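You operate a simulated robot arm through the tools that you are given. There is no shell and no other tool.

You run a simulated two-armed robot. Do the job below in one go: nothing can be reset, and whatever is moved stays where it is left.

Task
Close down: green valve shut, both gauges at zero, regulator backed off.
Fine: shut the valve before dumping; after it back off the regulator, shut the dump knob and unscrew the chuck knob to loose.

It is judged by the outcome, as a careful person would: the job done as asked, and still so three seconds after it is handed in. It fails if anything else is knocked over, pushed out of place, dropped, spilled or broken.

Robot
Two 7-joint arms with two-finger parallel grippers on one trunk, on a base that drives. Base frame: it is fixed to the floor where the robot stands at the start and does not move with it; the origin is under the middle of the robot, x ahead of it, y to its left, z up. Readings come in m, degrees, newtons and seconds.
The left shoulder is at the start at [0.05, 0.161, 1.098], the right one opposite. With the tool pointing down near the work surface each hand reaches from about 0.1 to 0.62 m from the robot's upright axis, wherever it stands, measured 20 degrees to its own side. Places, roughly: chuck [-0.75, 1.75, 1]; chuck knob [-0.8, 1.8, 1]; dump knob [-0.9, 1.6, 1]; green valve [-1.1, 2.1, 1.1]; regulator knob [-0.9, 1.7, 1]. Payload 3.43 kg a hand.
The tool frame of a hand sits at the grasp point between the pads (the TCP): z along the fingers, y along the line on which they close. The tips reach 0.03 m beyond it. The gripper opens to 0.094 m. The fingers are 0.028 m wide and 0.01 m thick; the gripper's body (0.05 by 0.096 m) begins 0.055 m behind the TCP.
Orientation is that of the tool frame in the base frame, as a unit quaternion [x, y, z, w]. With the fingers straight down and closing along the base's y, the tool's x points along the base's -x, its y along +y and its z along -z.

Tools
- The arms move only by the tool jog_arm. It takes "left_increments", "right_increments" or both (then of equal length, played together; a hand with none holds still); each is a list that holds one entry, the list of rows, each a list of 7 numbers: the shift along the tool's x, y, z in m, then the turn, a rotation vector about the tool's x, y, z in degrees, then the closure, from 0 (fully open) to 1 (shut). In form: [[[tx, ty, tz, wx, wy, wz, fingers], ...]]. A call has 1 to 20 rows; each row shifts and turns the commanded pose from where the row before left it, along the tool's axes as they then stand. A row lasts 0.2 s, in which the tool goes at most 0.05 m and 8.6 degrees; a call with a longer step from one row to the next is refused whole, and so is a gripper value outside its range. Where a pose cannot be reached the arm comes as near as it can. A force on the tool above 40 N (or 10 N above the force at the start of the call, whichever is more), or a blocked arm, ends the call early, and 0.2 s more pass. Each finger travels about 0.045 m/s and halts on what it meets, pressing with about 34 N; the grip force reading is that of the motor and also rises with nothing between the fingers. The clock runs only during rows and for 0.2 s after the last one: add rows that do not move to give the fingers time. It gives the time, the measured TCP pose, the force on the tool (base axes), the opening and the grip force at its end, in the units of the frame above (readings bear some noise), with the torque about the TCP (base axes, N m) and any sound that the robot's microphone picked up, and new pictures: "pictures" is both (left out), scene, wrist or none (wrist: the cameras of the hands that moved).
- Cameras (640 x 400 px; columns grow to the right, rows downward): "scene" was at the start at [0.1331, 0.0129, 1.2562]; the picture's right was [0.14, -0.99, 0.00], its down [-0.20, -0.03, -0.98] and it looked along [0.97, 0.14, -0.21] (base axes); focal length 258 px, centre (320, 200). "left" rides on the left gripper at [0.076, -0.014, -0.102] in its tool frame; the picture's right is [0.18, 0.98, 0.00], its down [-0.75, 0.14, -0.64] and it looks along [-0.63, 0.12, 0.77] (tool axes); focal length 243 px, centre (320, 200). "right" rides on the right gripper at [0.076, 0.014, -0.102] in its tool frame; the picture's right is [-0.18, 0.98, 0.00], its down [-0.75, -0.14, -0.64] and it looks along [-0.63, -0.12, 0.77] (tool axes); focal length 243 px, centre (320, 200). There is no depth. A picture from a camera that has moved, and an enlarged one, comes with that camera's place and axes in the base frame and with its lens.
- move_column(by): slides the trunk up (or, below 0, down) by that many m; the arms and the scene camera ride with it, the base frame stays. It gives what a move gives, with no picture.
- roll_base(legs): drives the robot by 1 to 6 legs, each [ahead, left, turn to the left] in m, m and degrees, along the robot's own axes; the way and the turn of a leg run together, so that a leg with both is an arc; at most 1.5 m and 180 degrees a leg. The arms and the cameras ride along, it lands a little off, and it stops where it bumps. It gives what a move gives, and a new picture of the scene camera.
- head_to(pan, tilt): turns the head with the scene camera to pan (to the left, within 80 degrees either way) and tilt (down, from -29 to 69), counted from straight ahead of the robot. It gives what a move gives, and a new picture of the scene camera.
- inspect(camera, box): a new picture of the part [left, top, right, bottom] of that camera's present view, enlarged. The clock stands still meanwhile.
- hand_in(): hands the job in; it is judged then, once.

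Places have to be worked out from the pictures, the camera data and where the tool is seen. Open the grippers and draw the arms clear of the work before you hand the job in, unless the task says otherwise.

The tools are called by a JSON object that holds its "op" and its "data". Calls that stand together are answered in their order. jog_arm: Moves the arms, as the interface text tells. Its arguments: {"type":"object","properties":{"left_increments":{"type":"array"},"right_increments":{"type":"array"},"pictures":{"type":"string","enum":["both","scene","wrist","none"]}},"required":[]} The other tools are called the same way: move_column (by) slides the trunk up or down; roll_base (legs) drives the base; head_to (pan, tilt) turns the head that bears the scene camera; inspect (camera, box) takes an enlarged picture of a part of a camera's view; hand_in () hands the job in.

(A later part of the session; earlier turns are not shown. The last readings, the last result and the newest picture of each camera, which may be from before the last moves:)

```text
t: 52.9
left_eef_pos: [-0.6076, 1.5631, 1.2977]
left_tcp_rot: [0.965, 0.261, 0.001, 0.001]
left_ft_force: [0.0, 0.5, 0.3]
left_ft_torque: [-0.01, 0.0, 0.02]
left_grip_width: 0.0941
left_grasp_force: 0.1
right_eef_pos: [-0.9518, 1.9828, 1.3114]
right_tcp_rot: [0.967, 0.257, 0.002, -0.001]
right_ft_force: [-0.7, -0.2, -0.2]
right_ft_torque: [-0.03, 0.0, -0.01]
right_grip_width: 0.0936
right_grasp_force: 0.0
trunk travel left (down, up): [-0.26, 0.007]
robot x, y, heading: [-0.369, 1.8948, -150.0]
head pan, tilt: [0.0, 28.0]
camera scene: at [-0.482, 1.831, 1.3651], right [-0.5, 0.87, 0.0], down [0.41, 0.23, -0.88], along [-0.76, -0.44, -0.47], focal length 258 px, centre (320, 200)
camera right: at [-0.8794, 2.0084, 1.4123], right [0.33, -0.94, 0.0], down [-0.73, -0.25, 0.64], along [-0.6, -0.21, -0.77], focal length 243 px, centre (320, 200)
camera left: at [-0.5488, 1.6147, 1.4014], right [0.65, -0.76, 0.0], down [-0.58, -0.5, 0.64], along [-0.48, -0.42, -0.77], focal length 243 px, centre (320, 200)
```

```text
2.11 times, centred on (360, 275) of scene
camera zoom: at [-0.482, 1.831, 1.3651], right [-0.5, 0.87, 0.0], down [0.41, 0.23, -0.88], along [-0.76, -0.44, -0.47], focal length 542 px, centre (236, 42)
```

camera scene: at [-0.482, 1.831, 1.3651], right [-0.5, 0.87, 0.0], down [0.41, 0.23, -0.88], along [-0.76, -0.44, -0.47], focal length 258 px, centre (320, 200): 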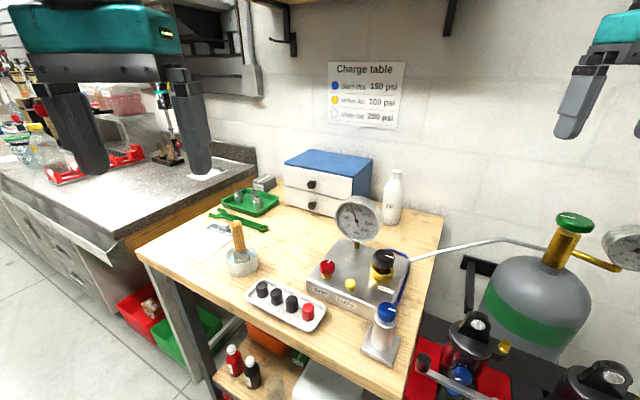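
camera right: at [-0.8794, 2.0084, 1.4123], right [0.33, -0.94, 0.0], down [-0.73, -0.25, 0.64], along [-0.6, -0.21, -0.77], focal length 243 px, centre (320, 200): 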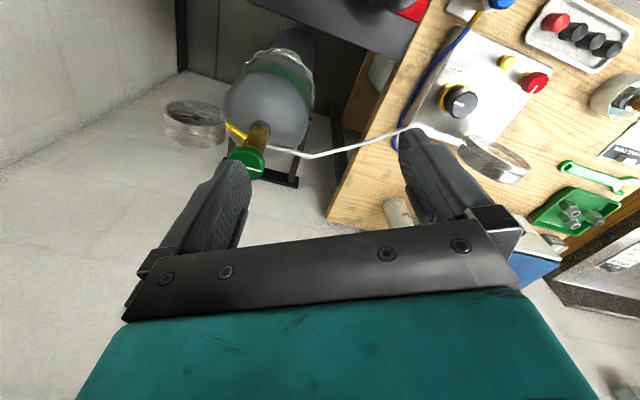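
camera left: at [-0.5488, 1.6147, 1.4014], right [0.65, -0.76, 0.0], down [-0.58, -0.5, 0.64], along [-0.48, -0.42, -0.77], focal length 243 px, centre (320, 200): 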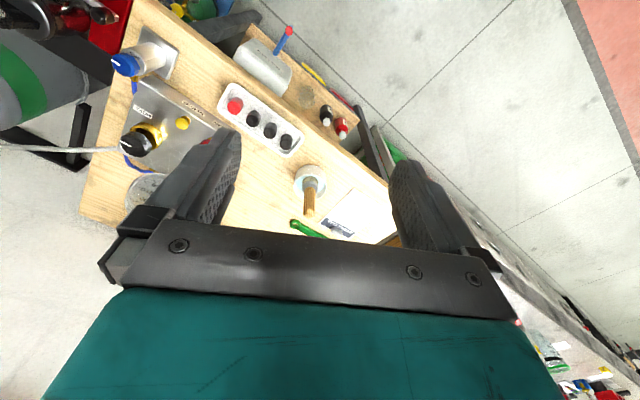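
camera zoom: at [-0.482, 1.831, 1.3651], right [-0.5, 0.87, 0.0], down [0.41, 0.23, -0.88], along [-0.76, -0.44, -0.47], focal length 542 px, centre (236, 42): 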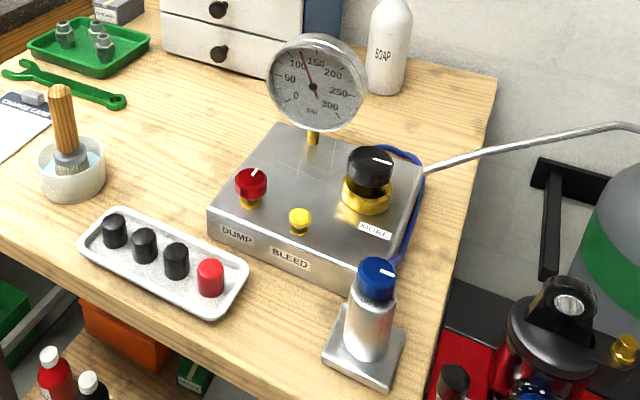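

The valve mark points to about -80° (toward -y); shutting is clockwise. Its gauge body sits close at the +x+y side of the wheel, so I'll grip with the finger axis at ~+20° and swing clockwise to about -65°, tool leaned 20° toward the robot for reach. First I turn the hand by -80° about its axis, then lean it.

{"op": "jog_arm", "data": {"right_increments": [[[0, 0, 0, 0, 0, -8, 0], [0, 0, 0, 0, 0, -8, 0], [0, 0, 0, 0, 0, -8, 0], [0, 0, 0, 0, 0, -8, 0], [0, 0, 0, 0, 0, -8, 0], [0, 0, 0, 0, 0, -8, 0], [0, 0, 0, 0, 0, -8, 0], [0, 0, 0, 0, 0, -8, 0], [0, 0, 0, 0, 0, -8, 0], [0, 0, 0, 0, 0, -8, 0], [0, 0, 0, 6.4, -1.84, 0, 0], [0, 0, 0, 6.4, -1.84, 0, 0], [0, 0, 0, 6.4, -1.84, 0, 0], [0, 0, 0, 0, 0, 0, 0]]], "pictures": "both"}}

```text
t: 55.9
left_eef_pos: [-0.6079, 1.5623, 1.298]
left_tcp_rot: [0.966, 0.259, 0.001, 0.001]
left_ft_force: [0.7, 0.1, 0.4]
left_ft_torque: [0.0, 0.02, 0.01]
left_grip_width: 0.094
left_grasp_force: 0.0
right_eef_pos: [-0.7138, 1.8869, 1.2334]
right_tcp_rot: [0.567, 0.806, -0.164, -0.056]
right_ft_force: [-0.2, 0.1, -0.3]
right_ft_torque: [-0.03, -0.01, -0.01]
right_grip_width: 0.0941
right_grasp_force: 0.0
right hand out of reach, approached as far as the arm can: row 2, 3, 4, 5, 6, 7, 8, 9, 10
trunk travel left (down, up): [-0.26, 0.007]
robot x, y, heading: [-0.3706, 1.8988, -149.9]
head pan, tilt: [0.0, 28.0]
camera scene: at [-0.482, 1.8308, 1.3651], right [-0.5, 0.87, 0.0], down [0.41, 0.23, -0.88], along [-0.76, -0.44, -0.47], focal length 258 px, centre (320, 200)
camera right: at [-0.7007, 1.9823, 1.3171], right [0.94, 0.13, -0.3], down [0.32, -0.62, 0.72], along [-0.09, -0.78, -0.62], focal length 243 px, centre (320, 200)
```

scene: 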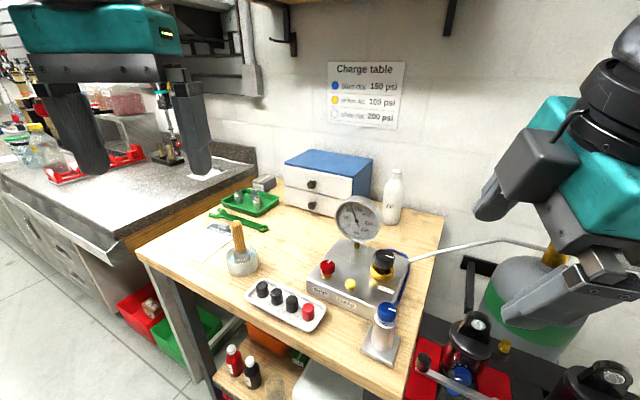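
right: 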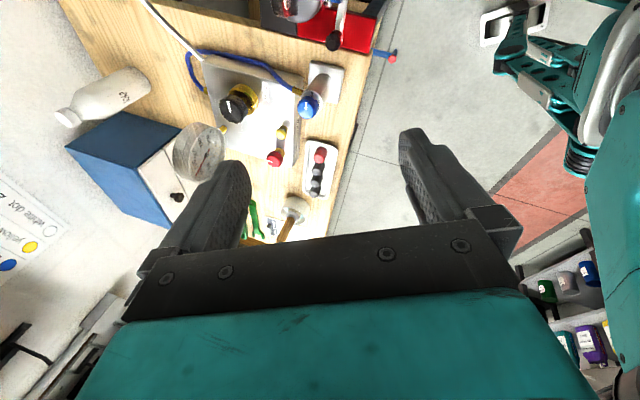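

The hand reached the orientation but the arm couldn't keep the place at this yaw (position fell back to (-0.714,1.887,1.233), still clear of everything). Before re-planning I check the gap between robot body and table in this view.

{"op": "inspect", "data": {"camera": "right", "box": [240, 0, 640, 250]}}

```text
1.60 times, centred on (440, 125) of right
camera zoom: at [-0.7007, 1.9823, 1.3171], right [0.94, 0.13, -0.3], down [0.32, -0.62, 0.72], along [-0.09, -0.78, -0.62], focal length 388 px, centre (128, 320)
```

zoom: 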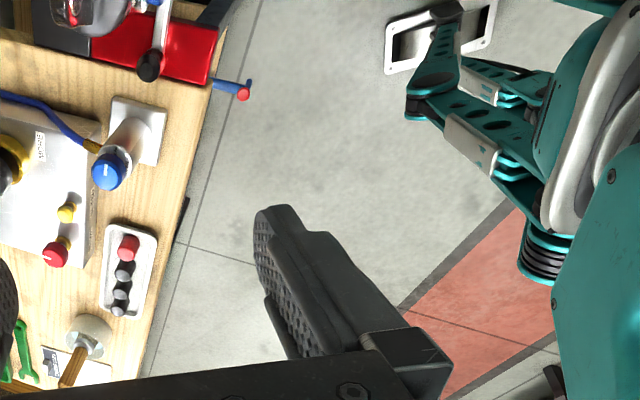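

No contact is visible between body and table. I try a small 3 cm move straight ahead to learn whether it is really blocked in that direction.

{"op": "roll_base", "data": {"legs": [[0.03, 0, 0]]}}

```text
t: 56.6
left_eef_pos: [-0.6079, 1.5625, 1.2984]
left_tcp_rot: [0.967, 0.256, 0.001, 0.001]
left_ft_force: [0.0, 1.1, 0.5]
left_ft_torque: [-0.02, 0.01, -0.01]
left_grip_width: 0.0942
left_grasp_force: 0.0
right_eef_pos: [-0.7143, 1.8869, 1.2337]
right_tcp_rot: [0.568, 0.805, -0.163, -0.056]
right_ft_force: [0.0, 0.2, 0.6]
right_ft_torque: [-0.01, 0.0, -0.01]
right_grip_width: 0.0939
right_grasp_force: 0.0
trunk travel left (down, up): [-0.26, 0.007]
robot x, y, heading: [-0.3692, 1.8938, -150.1]
head pan, tilt: [0.0, 28.0]
stopped in leg 1: the robot was blocked; the commanded pose is now the measured one
camera scene: at [-0.4822, 1.8303, 1.3651], right [-0.5, 0.87, 0.0], down [0.41, 0.23, -0.88], along [-0.77, -0.44, -0.47], focal length 258 px, centre (320, 200)
```

scene: 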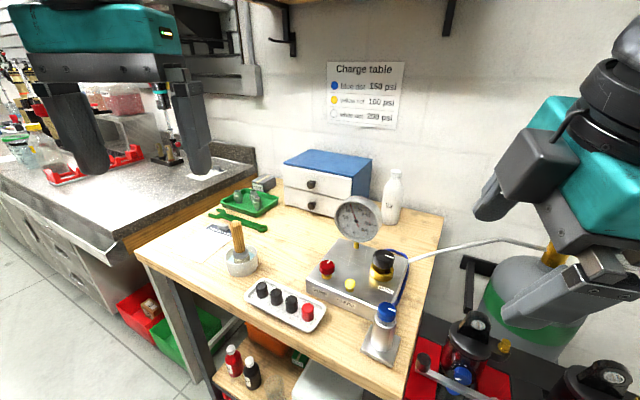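

Blocked ahead at once, so this is the closest for this heading. The counter-clockwise yaw of the right wrist seems limited, so I test the clockwise direction: rotate about the vertical by 160° from here, in free space.

{"op": "jog_arm", "data": {"right_increments": [[[0, 0, 0, 0.754, 2.63, 7.52, 0], [0, 0, 0, 0.754, 2.63, 7.52, 0], [0, 0, 0, 0.754, 2.63, 7.52, 0], [0, 0, 0, 0.754, 2.63, 7.52, 0], [0, 0, 0, 0.754, 2.63, 7.52, 0], [0, 0, 0, 0.754, 2.63, 7.52, 0], [0, 0, 0, 0.754, 2.63, 7.52, 0], [0, 0, 0, 0.754, 2.63, 7.52, 0], [0, 0, 0, 0.754, 2.63, 7.52, 0], [0, 0, 0, 0.754, 2.63, 7.52, 0], [0, 0, 0, 0.754, 2.63, 7.52, 0], [0, 0, 0, 0.754, 2.63, 7.52, 0], [0, 0, 0, 0.754, 2.63, 7.52, 0], [0, 0, 0, 0.754, 2.63, 7.52, 0], [0, 0, 0, 0.754, 2.63, 7.52, 0], [0, 0, 0, 0.754, 2.63, 7.52, 0], [0, 0, 0, 0.754, 2.63, 7.52, 0], [0, 0, 0, 0.754, 2.63, 7.52, 0], [0, 0, 0, 0.754, 2.63, 7.52, 0], [0, 0, 0, 0.754, 2.63, 7.52, 0]]], "pictures": "both"}}

```text
t: 60.8
left_eef_pos: [-0.609, 1.5619, 1.299]
left_tcp_rot: [0.966, 0.257, 0.001, 0.001]
left_ft_force: [-0.7, -0.5, 1.2]
left_ft_torque: [-0.02, -0.02, 0.02]
left_grip_width: 0.0942
left_grasp_force: 0.1
right_eef_pos: [-0.7154, 1.8863, 1.2336]
right_tcp_rot: [0.89, -0.421, 0.03, -0.172]
right_ft_force: [-0.2, 0.3, -1.2]
right_ft_torque: [0.01, 0.01, 0.03]
right_grip_width: 0.094
right_grasp_force: 0.1
trunk travel left (down, up): [-0.26, 0.007]
robot x, y, heading: [-0.3695, 1.9, -150.2]
head pan, tilt: [0.0, 28.0]
camera scene: at [-0.4823, 1.8305, 1.3651], right [-0.5, 0.87, 0.0], down [0.41, 0.23, -0.88], along [-0.77, -0.44, -0.47], focal length 258 px, centre (320, 200)
camera right: at [-0.6971, 1.7913, 1.3172], right [-0.84, -0.44, -0.31], down [-0.51, 0.47, 0.72], along [-0.17, 0.76, -0.62], focal length 243 px, centre (320, 200)
```

scene: 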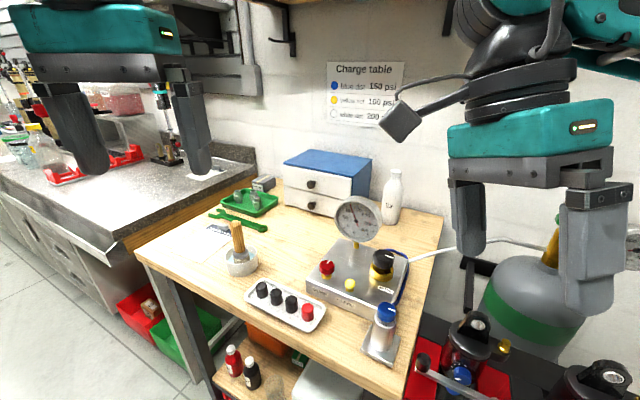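
right: 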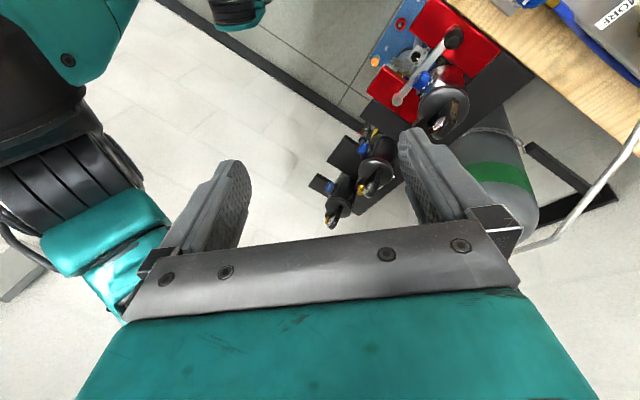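

Clockwise yaw works fully. So I use the other finger assignment: yaw -155° swinging to about -245°, leaning toward the shoulder. I re-lean the tool at this free spot and turn 15° more clockwise.

{"op": "jog_arm", "data": {"right_increments": [[[0, 0, 0, -6.4, 1.84, 0, 0], [0, 0, 0, -6.4, 1.84, 0, 0], [0, 0, 0, -6.4, 1.84, 0, 0], [0, 0, 0, -6.4, 1.84, 0, 0], [0, 0, 0, -6.4, 1.84, 0, 0], [0, 0, 0, -6.4, 1.84, 0, 0], [0, 0, 0, -0.707, -2.466, 7.048, 0], [0, 0, 0, -0.707, -2.466, 7.048, 0], [0, 0, 0, 0, 0, 0, 0]]], "pictures": "wrist"}}

```text
t: 62.8
left_eef_pos: [-0.609, 1.5628, 1.2989]
left_tcp_rot: [0.966, 0.257, 0.001, 0.001]
left_ft_force: [0.0, 0.1, 0.1]
left_ft_torque: [0.02, 0.02, -0.03]
left_grip_width: 0.094
left_grasp_force: 0.1
right_eef_pos: [-0.7141, 1.8874, 1.2338]
right_tcp_rot: [0.828, -0.534, -0.048, 0.166]
right_ft_force: [0.1, 1.2, -0.5]
right_ft_torque: [-0.01, -0.01, 0.01]
right_grip_width: 0.0938
right_grasp_force: 0.1
trunk travel left (down, up): [-0.26, 0.007]
robot x, y, heading: [-0.3703, 1.8968, -150.1]
head pan, tilt: [0.0, 28.0]
camera right: at [-0.6687, 1.836, 1.3411], right [-0.93, -0.2, 0.3], down [-0.03, 0.87, 0.48], along [-0.36, 0.44, -0.82], focal length 243 px, centre (320, 200)
```

right: 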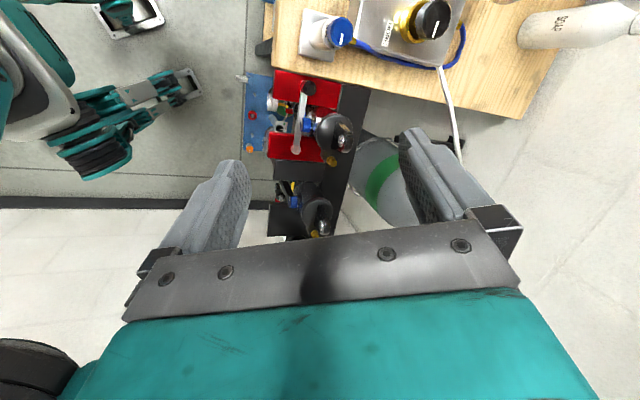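

Orientation is as planned. Now I move toward the hover point above the valve, (-1.104,2.052,1.19), stopping ~6 cm short to check with pictures.

{"op": "jog_arm", "data": {"right_increments": [[[-0.02274, 0.01875, 0.00748, 0, 0, 0, 0], [-0.02274, 0.01875, 0.00748, 0, 0, 0, 0], [-0.02274, 0.01875, 0.00748, 0, 0, 0, 0], [-0.02274, 0.01875, 0.00748, 0, 0, 0, 0], [-0.02274, 0.01875, 0.00748, 0, 0, 0, 0], [-0.02274, 0.01875, 0.00748, 0, 0, 0, 0], [-0.02274, 0.01875, 0.00748, 0, 0, 0, 0], [-0.02274, 0.01875, 0.00748, 0, 0, 0, 0], [-0.02274, 0.01875, 0.00748, 0, 0, 0, 0], [-0.02274, 0.01875, 0.00748, 0, 0, 0, 0], [-0.02274, 0.01875, 0.00748, 0, 0, 0, 0], [-0.02274, 0.01875, 0.00748, 0, 0, 0, 0]]], "pictures": "both"}}

```text
t: 65.4
left_eef_pos: [-0.6096, 1.5616, 1.299]
left_tcp_rot: [0.966, 0.257, 0.002, 0.001]
left_ft_force: [-0.3, 0.0, -0.5]
left_ft_torque: [-0.02, -0.01, 0.03]
left_grip_width: 0.0938
left_grasp_force: 0.1
right_eef_pos: [-1.0495, 2.027, 1.1957]
right_tcp_rot: [0.829, -0.533, -0.049, 0.166]
right_ft_force: [-0.4, 0.0, -0.9]
right_ft_torque: [-0.02, 0.0, 0.03]
right_grip_width: 0.094
right_grasp_force: 0.0
trunk travel left (down, up): [-0.26, 0.007]
robot x, y, heading: [-0.3661, 1.8978, -149.9]
head pan, tilt: [0.0, 28.0]
camera scene: at [-0.4825, 1.8304, 1.3651], right [-0.5, 0.87, 0.0], down [0.41, 0.23, -0.88], along [-0.77, -0.44, -0.47], focal length 258 px, centre (320, 200)
camera right: at [-1.0038, 1.9749, 1.3028], right [-0.93, -0.21, 0.3], down [-0.04, 0.87, 0.49], along [-0.36, 0.44, -0.82], focal length 243 px, centre (320, 200)
```

scene: 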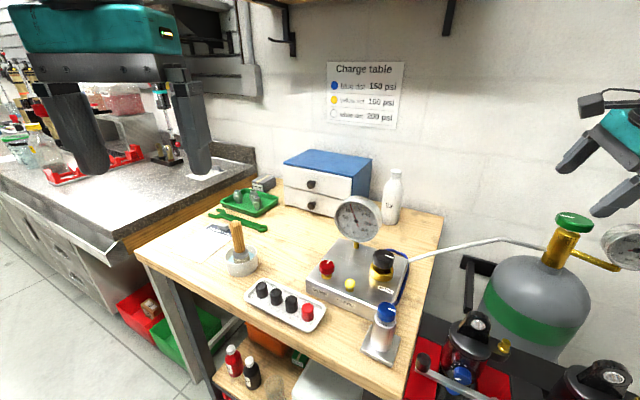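
right: 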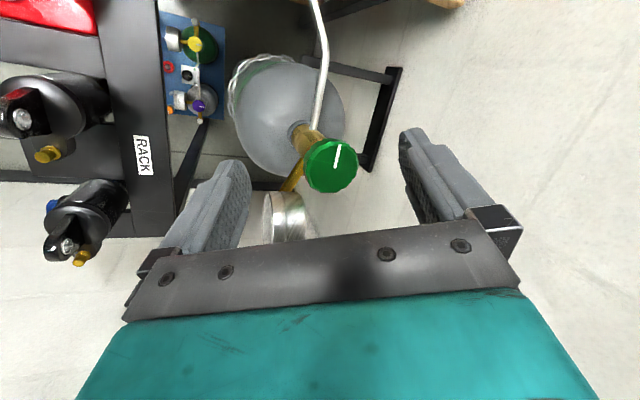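

Excellent view: the wheel (≈(-1.100,2.045,1.092), ⌀~53 mm, mark toward -y) lies between the fingers. I yaw 8° more, narrow the opening to ~75 mm and hover right above it at z≈1.16.

{"op": "jog_arm", "data": {"right_increments": [[[0, 0, 0, -0.754, -2.63, 7.52, 0.1], [-0.01183, 0.01, 0.0149, 0, 0, 0, 0.2], [-0.01183, 0.01, 0.0149, 0, 0, 0, 0.2], [-0.01183, 0.01, 0.0149, 0, 0, 0, 0.2], [0, 0, 0, 0, 0, 0, 0.2]]], "pictures": "both"}}

{"op": "inspect", "data": {"camera": "right", "box": [180, 80, 480, 270]}}

```text
t: 66.6
left_eef_pos: [-0.6084, 1.5625, 1.2988]
left_tcp_rot: [0.966, 0.258, 0.002, 0.001]
left_ft_force: [-0.2, 1.2, 0.1]
left_ft_torque: [0.02, 0.01, 0.0]
left_grip_width: 0.0938
left_grasp_force: 0.0
right_eef_pos: [-1.1022, 2.0445, 1.1601]
right_tcp_rot: [0.79, -0.588, -0.061, 0.162]
right_ft_force: [0.0, -0.8, 0.7]
right_ft_torque: [0.03, 0.06, 0.01]
right_grip_width: 0.0749
right_grasp_force: 0.0
trunk travel left (down, up): [-0.26, 0.007]
robot x, y, heading: [-0.3696, 1.8962, -150.2]
head pan, tilt: [0.0, 28.0]
camera scene: at [-0.4819, 1.8304, 1.3652], right [-0.5, 0.87, 0.0], down [0.41, 0.23, -0.88], along [-0.77, -0.44, -0.47], focal length 258 px, centre (320, 200)
camera right: at [-1.0641, 1.9869, 1.2671], right [-0.95, -0.07, 0.3], down [0.09, 0.87, 0.49], along [-0.3, 0.49, -0.82], focal length 243 px, centre (320, 200)
```

scene: 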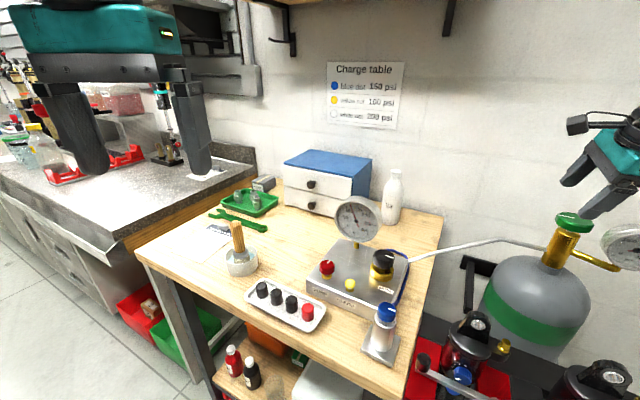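
right: 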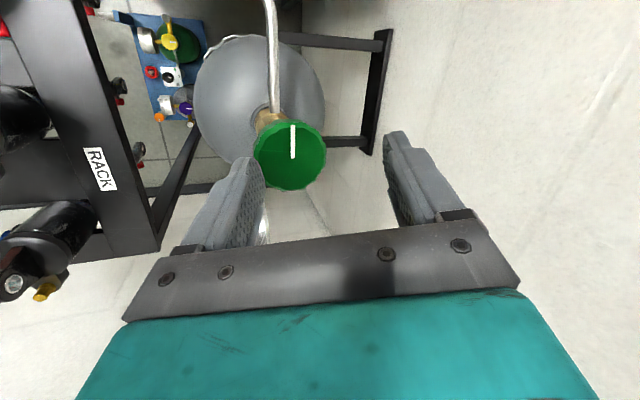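

```text
2.11 times, centred on (330, 175) of right
camera zoom: at [-1.0641, 1.9869, 1.2671], right [-0.95, -0.07, 0.3], down [0.09, 0.87, 0.49], along [-0.3, 0.49, -0.82], focal length 511 px, centre (299, 253)
```

zoom: 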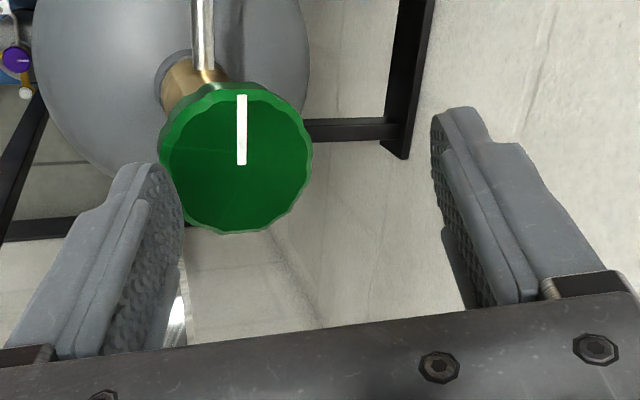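

The wheel centre computes to ≈(-1.102,2.048). The 20° lean would incline the pads on the wheel, so I try to straighten the tool by 10° here and see whether the reach still allows it.

{"op": "jog_arm", "data": {"right_increments": [[[0, 0, 0, 4.8, -1.38, 0, 0.2], [0, 0, 0, 4.8, -1.38, 0, 0.2], [0, 0, 0, 0, 0, 0, 0.2]]], "pictures": "none"}}

```text
t: 67.4
left_eef_pos: [-0.6086, 1.5631, 1.298]
left_tcp_rot: [0.966, 0.257, 0.001, 0.001]
left_ft_force: [-0.6, 0.1, -0.5]
left_ft_torque: [-0.02, 0.01, 0.0]
left_grip_width: 0.0938
left_grasp_force: 0.1
right_eef_pos: [-1.1014, 2.0453, 1.1604]
right_tcp_rot: [0.799, -0.595, -0.03, 0.08]
right_ft_force: [0.1, 0.4, -0.6]
right_ft_torque: [0.0, -0.02, 0.0]
right_grip_width: 0.0753
right_grasp_force: 0.2
trunk travel left (down, up): [-0.26, 0.007]
robot x, y, heading: [-0.3699, 1.8936, -150.2]
head pan, tilt: [0.0, 28.0]
```

Tilt 10° is reachable. I straighten the remaining 10° as well.

{"op": "jog_arm", "data": {"right_increments": [[[0, 0, 0, 4.8, -1.38, 0, 0.2], [0, 0, 0, 4.8, -1.38, 0, 0.2], [0, 0, 0, 0, 0, 0, 0.2]]], "pictures": "wrist"}}

```text
t: 68.2
left_eef_pos: [-0.6086, 1.563, 1.2985]
left_tcp_rot: [0.966, 0.258, 0.001, 0.001]
left_ft_force: [-0.2, 0.0, -0.1]
left_ft_torque: [-0.01, 0.01, -0.03]
left_grip_width: 0.0938
left_grasp_force: 0.1
right_eef_pos: [-1.1018, 2.0445, 1.1595]
right_tcp_rot: [0.802, -0.597, 0.002, -0.001]
right_ft_force: [-0.8, 0.9, 1.0]
right_ft_torque: [-0.01, -0.02, 0.01]
right_grip_width: 0.0753
right_grasp_force: 0.0
trunk travel left (down, up): [-0.26, 0.007]
robot x, y, heading: [-0.3686, 1.8983, -150.2]
head pan, tilt: [0.0, 28.0]
camera right: at [-1.0938, 1.9673, 1.2617], right [-0.99, -0.1, 0.0], down [-0.08, 0.76, 0.64], along [-0.06, 0.64, -0.77], focal length 243 px, centre (320, 200)
```

right: 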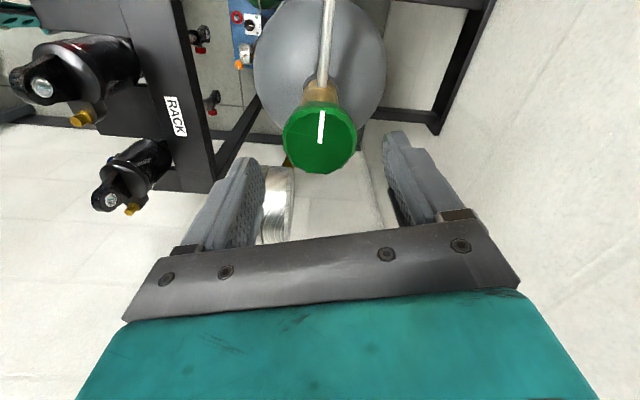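

The tool is vertical and still in reach; wheel centre is at ≈(-1.102,2.047). The front finger will clear the gauge by ~2.5 cm. I descend straight so the pads cover the wheel (TCP z≈1.095).

{"op": "jog_arm", "data": {"right_increments": [[[-0.0012, -0.0003, 0.016, 0, 0, 0, 0.2], [-0.0012, -0.0003, 0.016, 0, 0, 0, 0.2], [0, 0, 0.016, 0, 0, 0, 0.2], [0, 0, 0.016, 0, 0, 0, 0.2], [0, 0, 0, 0, 0, 0, 0.2]]], "pictures": "both"}}

{"op": "inspect", "data": {"camera": "right", "box": [180, 60, 480, 260]}}

{"op": "inspect", "data": {"camera": "scene", "box": [520, 80, 640, 290]}}

```text
t: 69.4
left_eef_pos: [-0.6079, 1.563, 1.2992]
left_tcp_rot: [0.966, 0.258, 0.001, 0.0]
left_ft_force: [-1.0, 0.1, -0.3]
left_ft_torque: [-0.05, -0.01, 0.03]
left_grip_width: 0.0938
left_grasp_force: 0.1
right_eef_pos: [-1.1006, 2.0467, 1.0974]
right_tcp_rot: [0.801, -0.599, 0.002, -0.002]
right_ft_force: [0.1, 0.2, -0.9]
right_ft_torque: [0.04, -0.01, 0.03]
right_grip_width: 0.0751
right_grasp_force: 0.1
trunk travel left (down, up): [-0.26, 0.007]
robot x, y, heading: [-0.3684, 1.8929, -149.8]
head pan, tilt: [0.0, 28.0]
camera scene: at [-0.4821, 1.8304, 1.3652], right [-0.5, 0.87, 0.0], down [0.41, 0.23, -0.88], along [-0.77, -0.44, -0.47], focal length 258 px, centre (320, 200)
camera right: at [-1.0932, 1.9692, 1.1991], right [-0.99, -0.1, 0.0], down [-0.08, 0.76, 0.64], along [-0.06, 0.64, -0.77], focal length 243 px, centre (320, 200)
```

scene: 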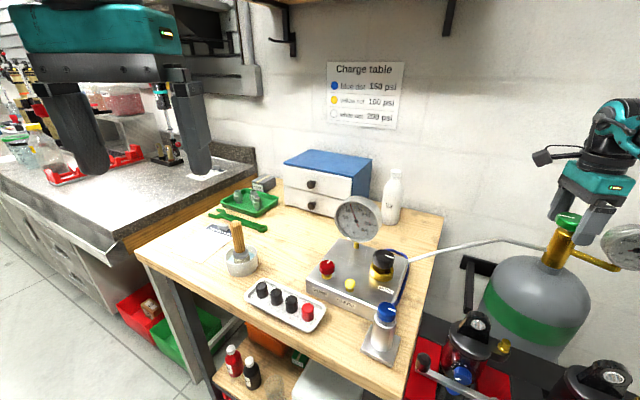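
right: 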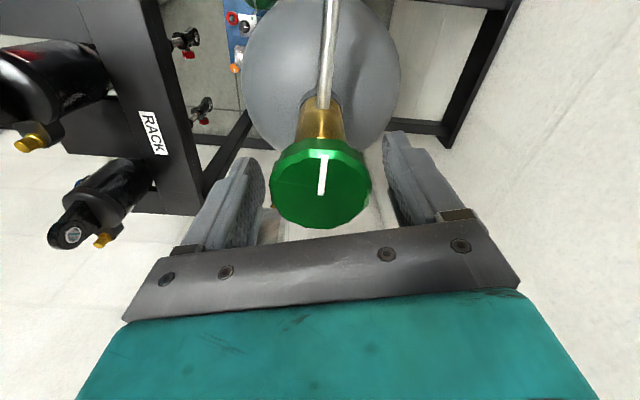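

```text
2.00 times, centred on (330, 160) of right
camera zoom: at [-1.0932, 1.9692, 1.1991], right [-0.99, -0.1, 0.0], down [-0.08, 0.76, 0.64], along [-0.06, 0.64, -0.77], focal length 485 px, centre (300, 280)
```

zoom: 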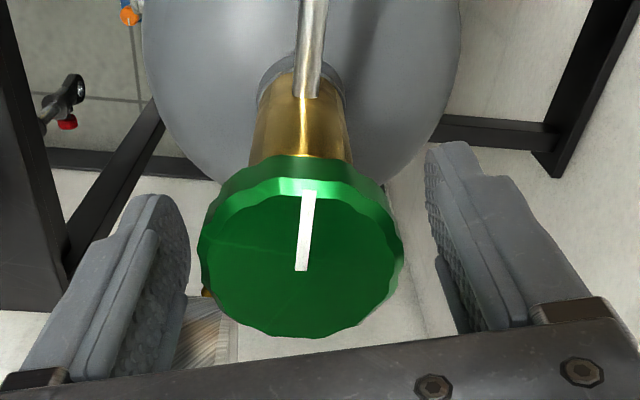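

```text
1.90 times, centred on (580, 185) of scene
camera zoom: at [-0.4821, 1.8304, 1.3652], right [-0.5, 0.87, 0.0], down [0.41, 0.23, -0.88], along [-0.77, -0.44, -0.47], focal length 491 px, centre (-175, 229)
```

zoom: 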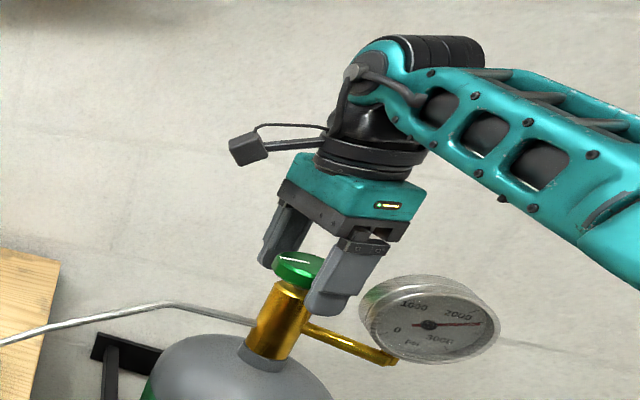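

The wheel sits between the pads and the front finger is clear of the gauge. I close the grip on it.

{"op": "jog_arm", "data": {"right_increments": [[[0, 0, 0, 0, 0, 0, 0.4], [0, 0, 0, 0, 0, 0, 0.7], [0, 0, 0, 0, 0, 0, 0.8], [0, 0, 0, 0, 0, 0, 0.8]]], "pictures": "wrist"}}

```text
t: 70.4
left_eef_pos: [-0.6085, 1.5627, 1.2989]
left_tcp_rot: [0.966, 0.257, 0.001, 0.001]
left_ft_force: [-1.1, 1.1, -0.6]
left_ft_torque: [-0.01, 0.04, -0.01]
left_grip_width: 0.0941
left_grasp_force: 0.1
right_eef_pos: [-1.1004, 2.0483, 1.0977]
right_tcp_rot: [0.801, -0.598, 0.001, -0.001]
right_ft_force: [1.9, 6.5, -1.1]
right_ft_torque: [0.02, -0.05, 0.01]
right_grip_width: 0.0574
right_grasp_force: 45.1
trunk travel left (down, up): [-0.26, 0.007]
robot x, y, heading: [-0.3667, 1.896, -150.3]
head pan, tilt: [0.0, 28.0]
camera right: at [-1.0932, 1.9708, 1.1989], right [-0.99, -0.1, 0.0], down [-0.08, 0.76, 0.64], along [-0.06, 0.64, -0.77], focal length 243 px, centre (320, 200)
```

right: 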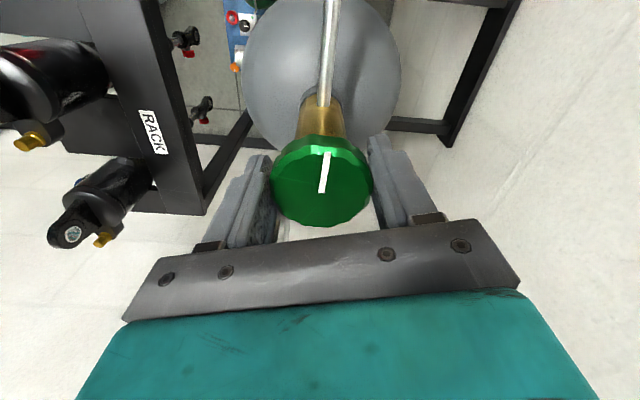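

Gripped at 57 mm with low side force. I nudge 1.5 mm toward +y to centre and turn clockwise 32° first, watching torque and mark.

{"op": "jog_arm", "data": {"right_increments": [[[-0.0015, -0.0005, 0, 0, 0, 0, 0.8], [0, 0, 0, 0, 0, 8, 0.8], [0, 0, 0, 0, 0, 8, 0.8], [0, 0, 0, 0, 0, 8, 0.8], [0, 0, 0, 0, 0, 8, 0.8]]], "pictures": "wrist"}}

```text
t: 71.6
left_eef_pos: [-0.609, 1.5631, 1.298]
left_tcp_rot: [0.966, 0.257, 0.0, 0.001]
left_ft_force: [0.7, 0.3, -0.7]
left_ft_torque: [0.0, 0.03, -0.01]
left_grip_width: 0.094
left_grasp_force: 0.0
right_eef_pos: [-1.1018, 2.0494, 1.0976]
right_tcp_rot: [-0.604, 0.797, 0.0, 0.0]
right_ft_force: [-17.4, 8.0, 12.7]
right_ft_torque: [0.57, 0.21, 0.01]
right_grip_width: 0.0562
right_grasp_force: 45.0
trunk travel left (down, up): [-0.26, 0.007]
robot x, y, heading: [-0.3654, 1.8965, -150.4]
head pan, tilt: [0.0, 28.0]
camera right: at [-1.1362, 1.9804, 1.1989], right [-0.9, 0.44, 0.0], down [0.34, 0.69, 0.64], along [0.28, 0.57, -0.77], focal length 243 px, centre (320, 200)
```

right: 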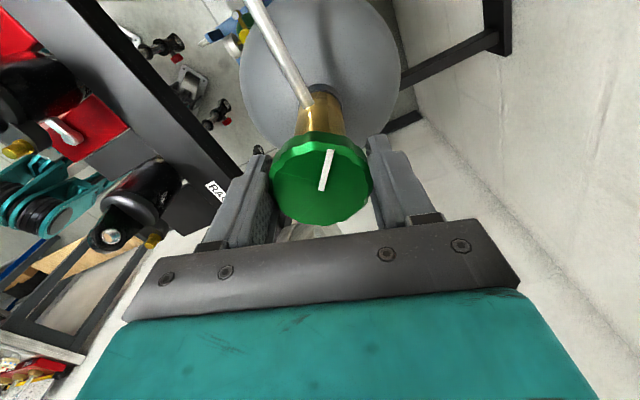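

The wheel turns with the hand. Side forces (-17,8,13 N) show a small centre offset; I correct ~2 mm and continue clockwise 48° to the end of this swing.

{"op": "jog_arm", "data": {"right_increments": [[[0, 0.002, -0.001, 0, 0, 0, 0.8], [0, 0, 0, 0, 0, 8, 0.8], [0, 0, 0, 0, 0, 8, 0.8], [0, 0, 0, 0, 0, 8, 0.8], [0, 0, 0, 0, 0, 8, 0.8], [0, 0, 0, 0, 0, 8, 0.8], [0, 0, 0, 0, 0, 8, 0.8]]], "pictures": "both"}}

```text
t: 73.2
left_eef_pos: [-0.609, 1.5653, 1.2994]
left_tcp_rot: [0.966, 0.257, 0.001, 0.001]
left_ft_force: [-0.2, -0.3, 0.2]
left_ft_torque: [-0.01, 0.01, -0.04]
left_grip_width: 0.0939
left_grasp_force: 0.1
right_eef_pos: [-1.1008, 2.0501, 1.0968]
right_tcp_rot: [-0.228, 0.974, 0.0, 0.001]
right_ft_force: [-4.6, 11.9, 3.9]
right_ft_torque: [-0.39, 0.64, 0.0]
right_grip_width: 0.0561
right_grasp_force: 45.7
trunk travel left (down, up): [-0.26, 0.007]
robot x, y, heading: [-0.3704, 1.8962, -150.4]
head pan, tilt: [0.0, 28.0]
camera scene: at [-0.4823, 1.8321, 1.3652], right [-0.5, 0.87, 0.0], down [0.41, 0.23, -0.88], along [-0.77, -0.44, -0.47], focal length 258 px, centre (320, 200)
camera right: at [-1.1775, 2.0296, 1.1982], right [-0.27, 0.96, 0.0], down [0.74, 0.21, 0.65], along [0.62, 0.17, -0.76], focal length 243 px, centre (320, 200)
```

scene: 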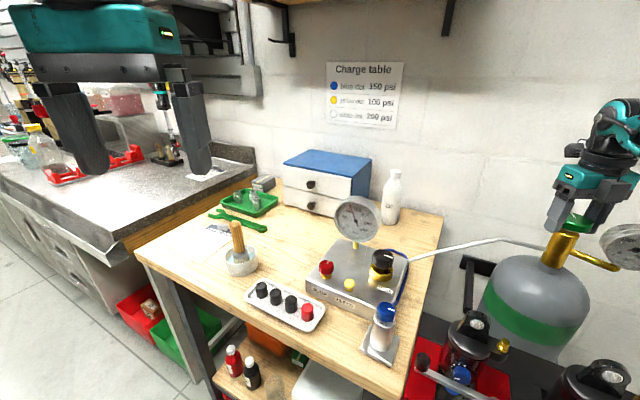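
right: 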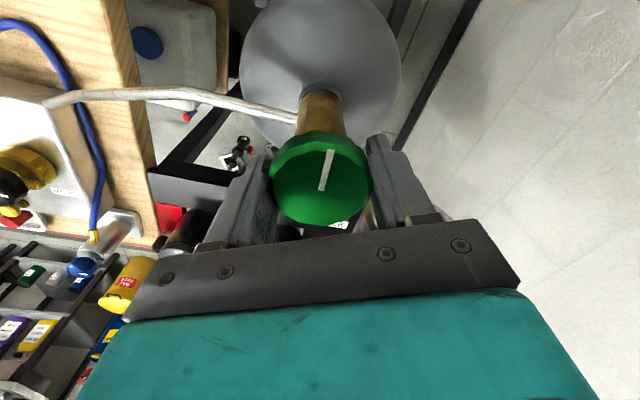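

80° done, torque still ~0, no stop yet. I check the finger-to-gauge distance in the scene view.

{"op": "inspect", "data": {"camera": "scene", "box": [530, 150, 640, 290]}}

```text
2.86 times, centred on (585, 220) of scene
camera zoom: at [-0.4823, 1.8321, 1.3652], right [-0.5, 0.87, 0.0], down [0.41, 0.23, -0.88], along [-0.77, -0.44, -0.47], focal length 736 px, centre (-437, 143)
```

zoom: 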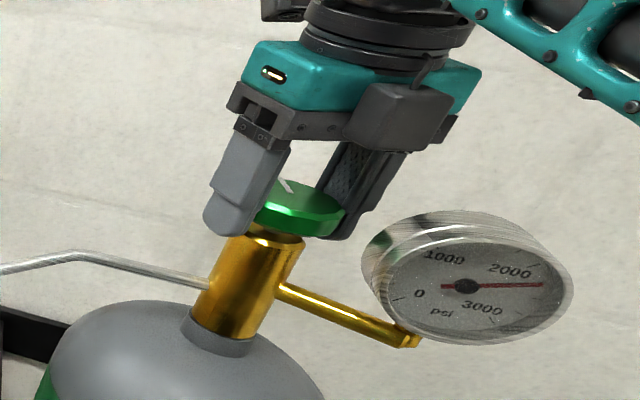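

Clear of the gauge. I now ratchet: open slightly (~72 mm), turn back 80° counter-clockwise without lifting, re-grip, and turn clockwise again 40°.

{"op": "jog_arm", "data": {"right_increments": [[[0, 0, 0, 0, 0, 0, 0.235], [-0.0009, 0.0018, 0, 0, 0, 0, 0.235], [0, 0, 0, 0, 0, -8, 0.235], [0, 0, 0, 0, 0, -8, 0.235], [0, 0, 0, 0, 0, -8, 0.235], [0, 0, 0, 0, 0, -8, 0.235], [0, 0, 0, 0, 0, -8, 0.235], [0, 0, 0, 0, 0, -8, 0.235], [0, 0, 0, 0, 0, -8, 0.235], [0, 0, 0, 0, 0, -8, 0.235], [0, 0, 0, 0, 0, -8, 0.235], [0, 0, 0, 0, 0, -8, 0.235], [0, 0, 0, 0, 0, 0, 0.6], [0, 0, 0, 0, 0, 0, 0.8], [0, 0, 0, 0, 0, 0, 0.8]]], "pictures": "wrist"}}

```text
t: 76.4
left_eef_pos: [-0.608, 1.5619, 1.299]
left_tcp_rot: [0.966, 0.257, 0.001, 0.0]
left_ft_force: [-0.6, 0.9, -0.1]
left_ft_torque: [-0.01, 0.01, 0.0]
left_grip_width: 0.094
left_grasp_force: 0.0
right_eef_pos: [-1.1012, 2.051, 1.0973]
right_tcp_rot: [0.802, -0.597, 0.002, 0.0]
right_ft_force: [7.2, 1.3, -1.8]
right_ft_torque: [0.08, -0.07, 0.0]
right_grip_width: 0.0561
right_grasp_force: 44.7
trunk travel left (down, up): [-0.26, 0.007]
robot x, y, heading: [-0.3702, 1.8961, -150.1]
head pan, tilt: [0.0, 28.0]
camera right: at [-1.0939, 1.974, 1.1991], right [-0.99, -0.1, 0.0], down [-0.08, 0.76, 0.64], along [-0.06, 0.64, -0.77], focal length 243 px, centre (320, 200)
```

right: 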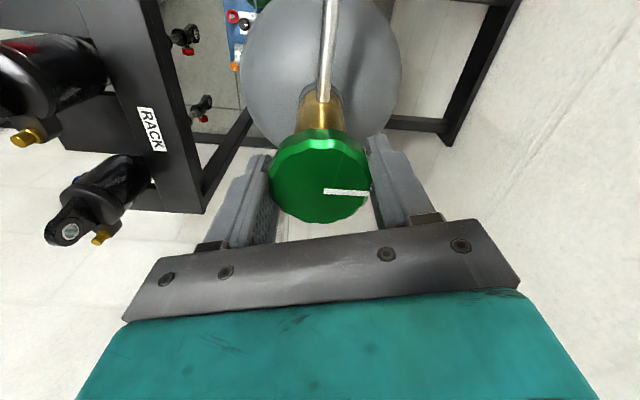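

The ratchet worked (mark now points toward -x). I turn clockwise another 80°.

{"op": "jog_arm", "data": {"right_increments": [[[0, 0, 0, 0, 0, 8, 0.8], [0, 0, 0, 0, 0, 8, 0.8], [0, 0, 0, 0, 0, 8, 0.8], [0, 0, 0, 0, 0, 8, 0.8], [0, 0, 0, 0, 0, 8, 0.8], [0, 0, 0, 0, 0, 8, 0.8], [0, 0, 0, 0, 0, 8, 0.8], [0, 0, 0, 0, 0, 8, 0.8], [0, 0, 0, 0, 0, 8, 0.8], [0, 0, 0, 0, 0, 8, 0.8]]], "pictures": "wrist"}}

```text
t: 78.6
left_eef_pos: [-0.6083, 1.5628, 1.2992]
left_tcp_rot: [0.966, 0.257, 0.0, 0.0]
left_ft_force: [-0.3, 0.6, -0.4]
left_ft_torque: [-0.02, 0.01, 0.01]
left_grip_width: 0.0941
left_grasp_force: 0.0
right_eef_pos: [-1.1017, 2.0506, 1.0985]
right_tcp_rot: [-0.229, 0.973, 0.0, 0.001]
right_ft_force: [6.4, 2.1, -0.6]
right_ft_torque: [0.28, 0.15, 0.73]
right_grip_width: 0.0555
right_grasp_force: 45.0
trunk travel left (down, up): [-0.26, 0.007]
robot x, y, heading: [-0.3687, 1.8974, -150.2]
head pan, tilt: [0.0, 28.0]
camera right: at [-1.1768, 2.0295, 1.1992], right [-0.27, 0.96, 0.0], down [0.74, 0.21, 0.64], along [0.62, 0.17, -0.77], focal length 243 px, centre (320, 200)
```

right: 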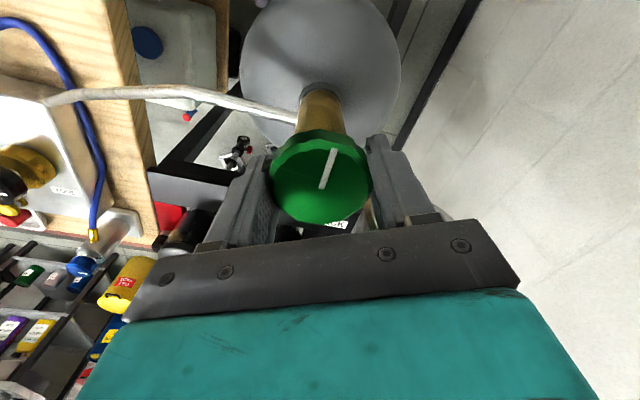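

The wheel did not move in this second swing (mark stays at -177°, the hand slipped with 0.73 N m reaction), so the valve is at its shut stop after ~85°. I open, lift clear, and bring the right hand back over the bench front, high, keeping its yaw for later.

{"op": "jog_arm", "data": {"right_increments": [[[0, 0, 0, 0, 0, 0, 0.235], [0, 0, 0, 0, 0, 0, 0.235], [0, 0, -0.03, 0, 0, 0, 0.235], [0, 0, -0.045, 0, 0, 0, 0.235], [0, 0, -0.045, 0, 0, 0, 0.2], [-0.02296, -0.03254, -0.008, 0, 0, 0, 0.2], [-0.02296, -0.03254, -0.008, 0, 0, 0, 0.2], [-0.02296, -0.03254, -0.008, 0, 0, 0, 0.2], [-0.02296, -0.03254, -0.008, 0, 0, 0, 0.2], [-0.02296, -0.03254, -0.008, 0, 0, 0, 0.2], [-0.02296, -0.03254, -0.008, 0, 0, 0, 0.2], [-0.02296, -0.03254, -0.008, 0, 0, 0, 0.2], [-0.02296, -0.03254, -0.008, 0, 0, 0, 0.2], [-0.02296, -0.03254, -0.008, 0, 0, 0, 0.2], [-0.02296, -0.03254, -0.008, 0, 0, 0, 0.2]]], "pictures": "both"}}

{"op": "inspect", "data": {"camera": "scene", "box": [520, 180, 640, 280]}}

```text
t: 81.8
left_eef_pos: [-0.6086, 1.5623, 1.2992]
left_tcp_rot: [0.966, 0.257, 0.0, 0.0]
left_ft_force: [0.1, 1.8, -0.1]
left_ft_torque: [0.03, 0.01, 0.05]
left_grip_width: 0.0941
left_grasp_force: 0.0
right_eef_pos: [-0.8973, 1.8433, 1.3394]
right_tcp_rot: [-0.229, 0.973, -0.001, 0.001]
right_ft_force: [-0.3, -0.4, -0.3]
right_ft_torque: [0.02, 0.02, 0.01]
right_grip_width: 0.0754
right_grasp_force: 0.0
right hand out of reach, approached as far as the arm can: row 5, 6, 7, 8, 9, 10, 11
trunk travel left (down, up): [-0.26, 0.007]
robot x, y, heading: [-0.3666, 1.8965, -150.1]
head pan, tilt: [0.0, 28.0]
camera scene: at [-0.4815, 1.8299, 1.3652], right [-0.5, 0.87, 0.0], down [0.41, 0.23, -0.88], along [-0.77, -0.44, -0.47], focal length 258 px, centre (320, 200)
camera right: at [-0.9739, 1.8213, 1.4407], right [-0.27, 0.96, 0.0], down [0.74, 0.21, 0.64], along [0.62, 0.18, -0.77], focal length 243 px, centre (320, 200)
```

scene: 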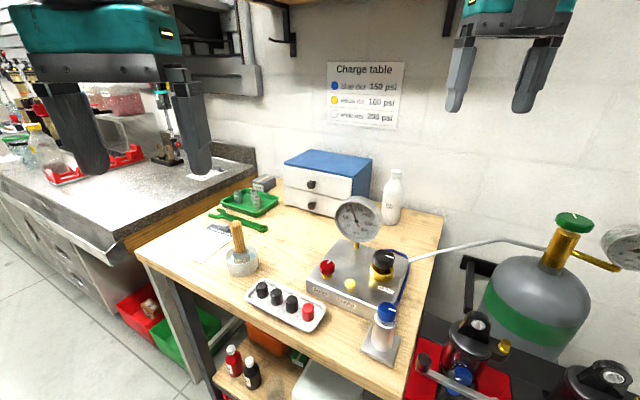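
right: 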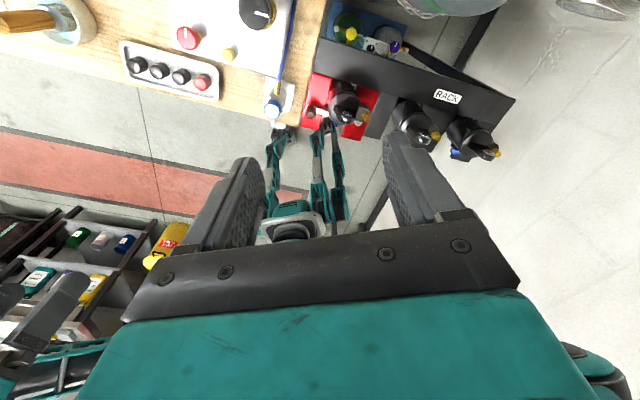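

```text
4.00 times, centred on (580, 230) of scene
camera zoom: at [-0.4815, 1.8299, 1.3652], right [-0.5, 0.87, 0.0], down [0.41, 0.23, -0.88], along [-0.77, -0.44, -0.47], focal length 1031 px, centre (-720, 80)
```

zoom: 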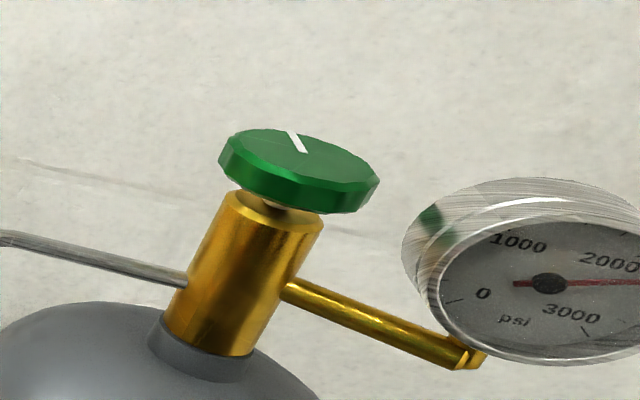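

The mark now points away from the robot: valve shut. I move the right hand a bit aside and bring the left hand to hover above the red DUMP knob (≈(-0.867,1.628)).

{"op": "jog_arm", "data": {"left_increments": [[[-0.02123, -0.0206, 0.0199, 0, 0, 0, 0], [-0.02123, -0.0206, 0.0199, 0, 0, 0, 0], [-0.02123, -0.0206, 0.0199, 0, 0, 0, 0], [-0.02123, -0.0206, 0.0199, 0, 0, 0, 0], [-0.02123, -0.0206, 0.0199, 0, 0, 0, 0], [-0.02123, -0.0206, 0.0199, 0, 0, 0, 0], [-0.02123, -0.0206, 0.0199, 0, 0, 0, 0], [-0.02123, -0.0206, 0.0199, 0, 0, 0, 0], [-0.02123, -0.0206, 0.0199, 0, 0, 0, 0]]], "right_increments": [[[-0.0139, 0.00305, 0, 0, 0, 0, 0.2], [-0.0139, 0.00305, 0, 0, 0, 0, 0.2], [-0.0139, 0.00305, 0, 0, 0, 0, 0.2], [-0.0139, 0.00305, 0, 0, 0, 0, 0.2], [-0.0139, 0.00305, 0, 0, 0, 0, 0.2], [-0.0139, 0.00305, 0, 0, 0, 0, 0.2], [-0.0139, 0.00305, 0, 0, 0, 0, 0.2], [-0.0139, 0.00305, 0, 0, 0, 0, 0.2], [-0.0139, 0.00305, 0, 0, 0, 0, 0.2]]], "pictures": "both"}}

```text
t: 83.8
left_eef_pos: [-0.8654, 1.6316, 1.1188]
left_tcp_rot: [0.966, 0.257, 0.001, 0.001]
left_ft_force: [0.1, 0.1, -0.4]
left_ft_torque: [-0.01, -0.03, 0.01]
left_grip_width: 0.094
left_grasp_force: 0.1
right_eef_pos: [-0.8, 1.925, 1.3416]
right_tcp_rot: [-0.229, 0.973, -0.002, 0.002]
right_ft_force: [-0.1, 0.4, -0.3]
right_ft_torque: [0.01, -0.03, -0.02]
right_grip_width: 0.0751
right_grasp_force: 0.0
trunk travel left (down, up): [-0.26, 0.007]
robot x, y, heading: [-0.3684, 1.8954, -150.1]
head pan, tilt: [0.0, 28.0]
camera scene: at [-0.4825, 1.8312, 1.3652], right [-0.5, 0.87, 0.0], down [0.41, 0.23, -0.88], along [-0.77, -0.44, -0.47], focal length 258 px, centre (320, 200)
camera right: at [-0.8756, 1.9044, 1.4427], right [-0.27, 0.96, 0.0], down [0.73, 0.21, 0.64], along [0.62, 0.17, -0.76], focal length 243 px, centre (320, 200)
camera left: at [-0.8065, 1.683, 1.2211], right [0.65, -0.76, 0.0], down [-0.59, -0.5, 0.64], along [-0.49, -0.42, -0.77], focal length 243 px, centre (320, 200)
```

scene: 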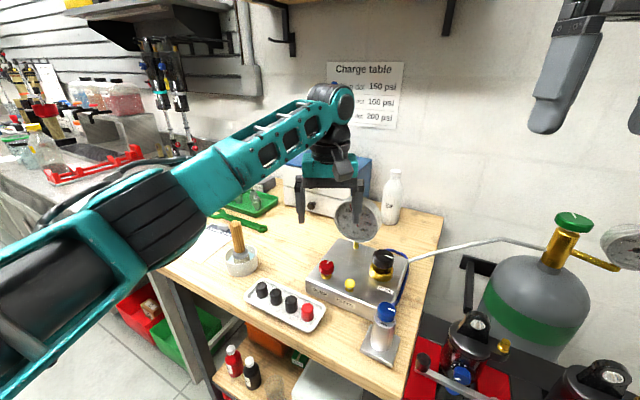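
right: 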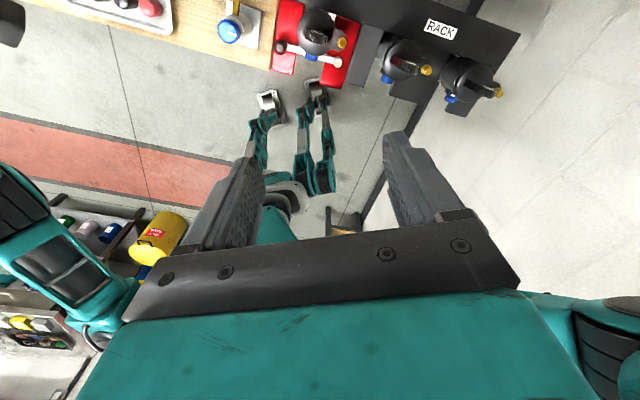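
left: 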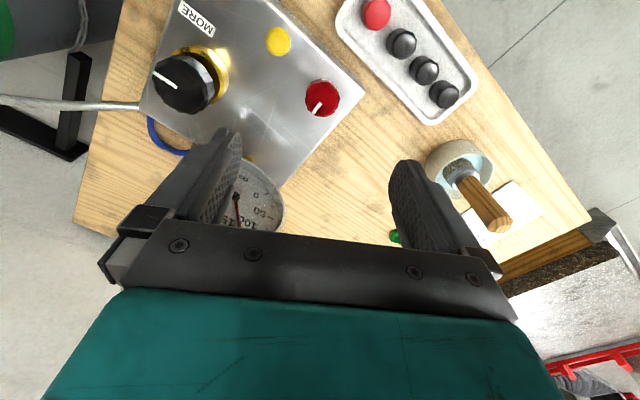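

The left camera shows the block well: dump ≈(-0.864,1.630), bleed ≈(-0.854,1.691), regulator ≈(-0.926,1.735). I enlarge for marks and labels.

{"op": "inspect", "data": {"camera": "left", "box": [140, 0, 380, 180]}}

{"op": "inspect", "data": {"camera": "left", "box": [210, 150, 300, 240]}}

```text
2.22 times, centred on (260, 90) of left
camera zoom: at [-0.8065, 1.683, 1.2211], right [0.65, -0.76, 0.0], down [-0.59, -0.5, 0.64], along [-0.49, -0.42, -0.77], focal length 539 px, centre (453, 444)
```

zoom: 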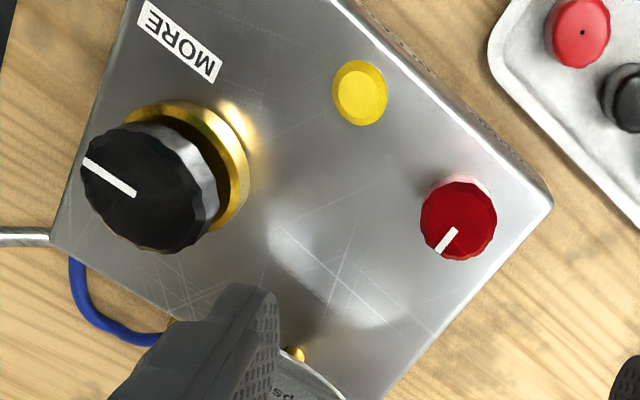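

```text
4.44 times, centred on (255, 195) of left
camera zoom: at [-0.8065, 1.683, 1.2211], right [0.65, -0.76, 0.0], down [-0.59, -0.5, 0.64], along [-0.49, -0.42, -0.77], focal length 1078 px, centre (609, 222)
```

zoom: 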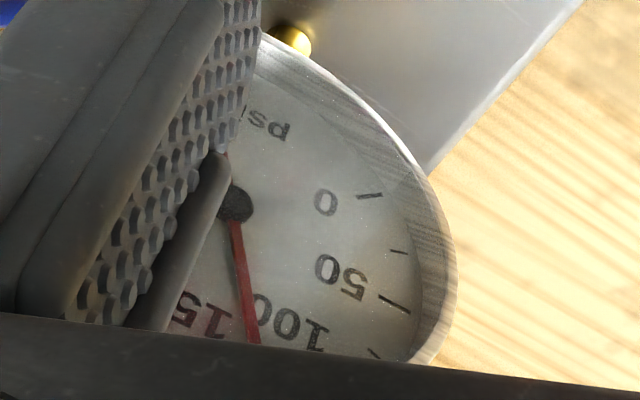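

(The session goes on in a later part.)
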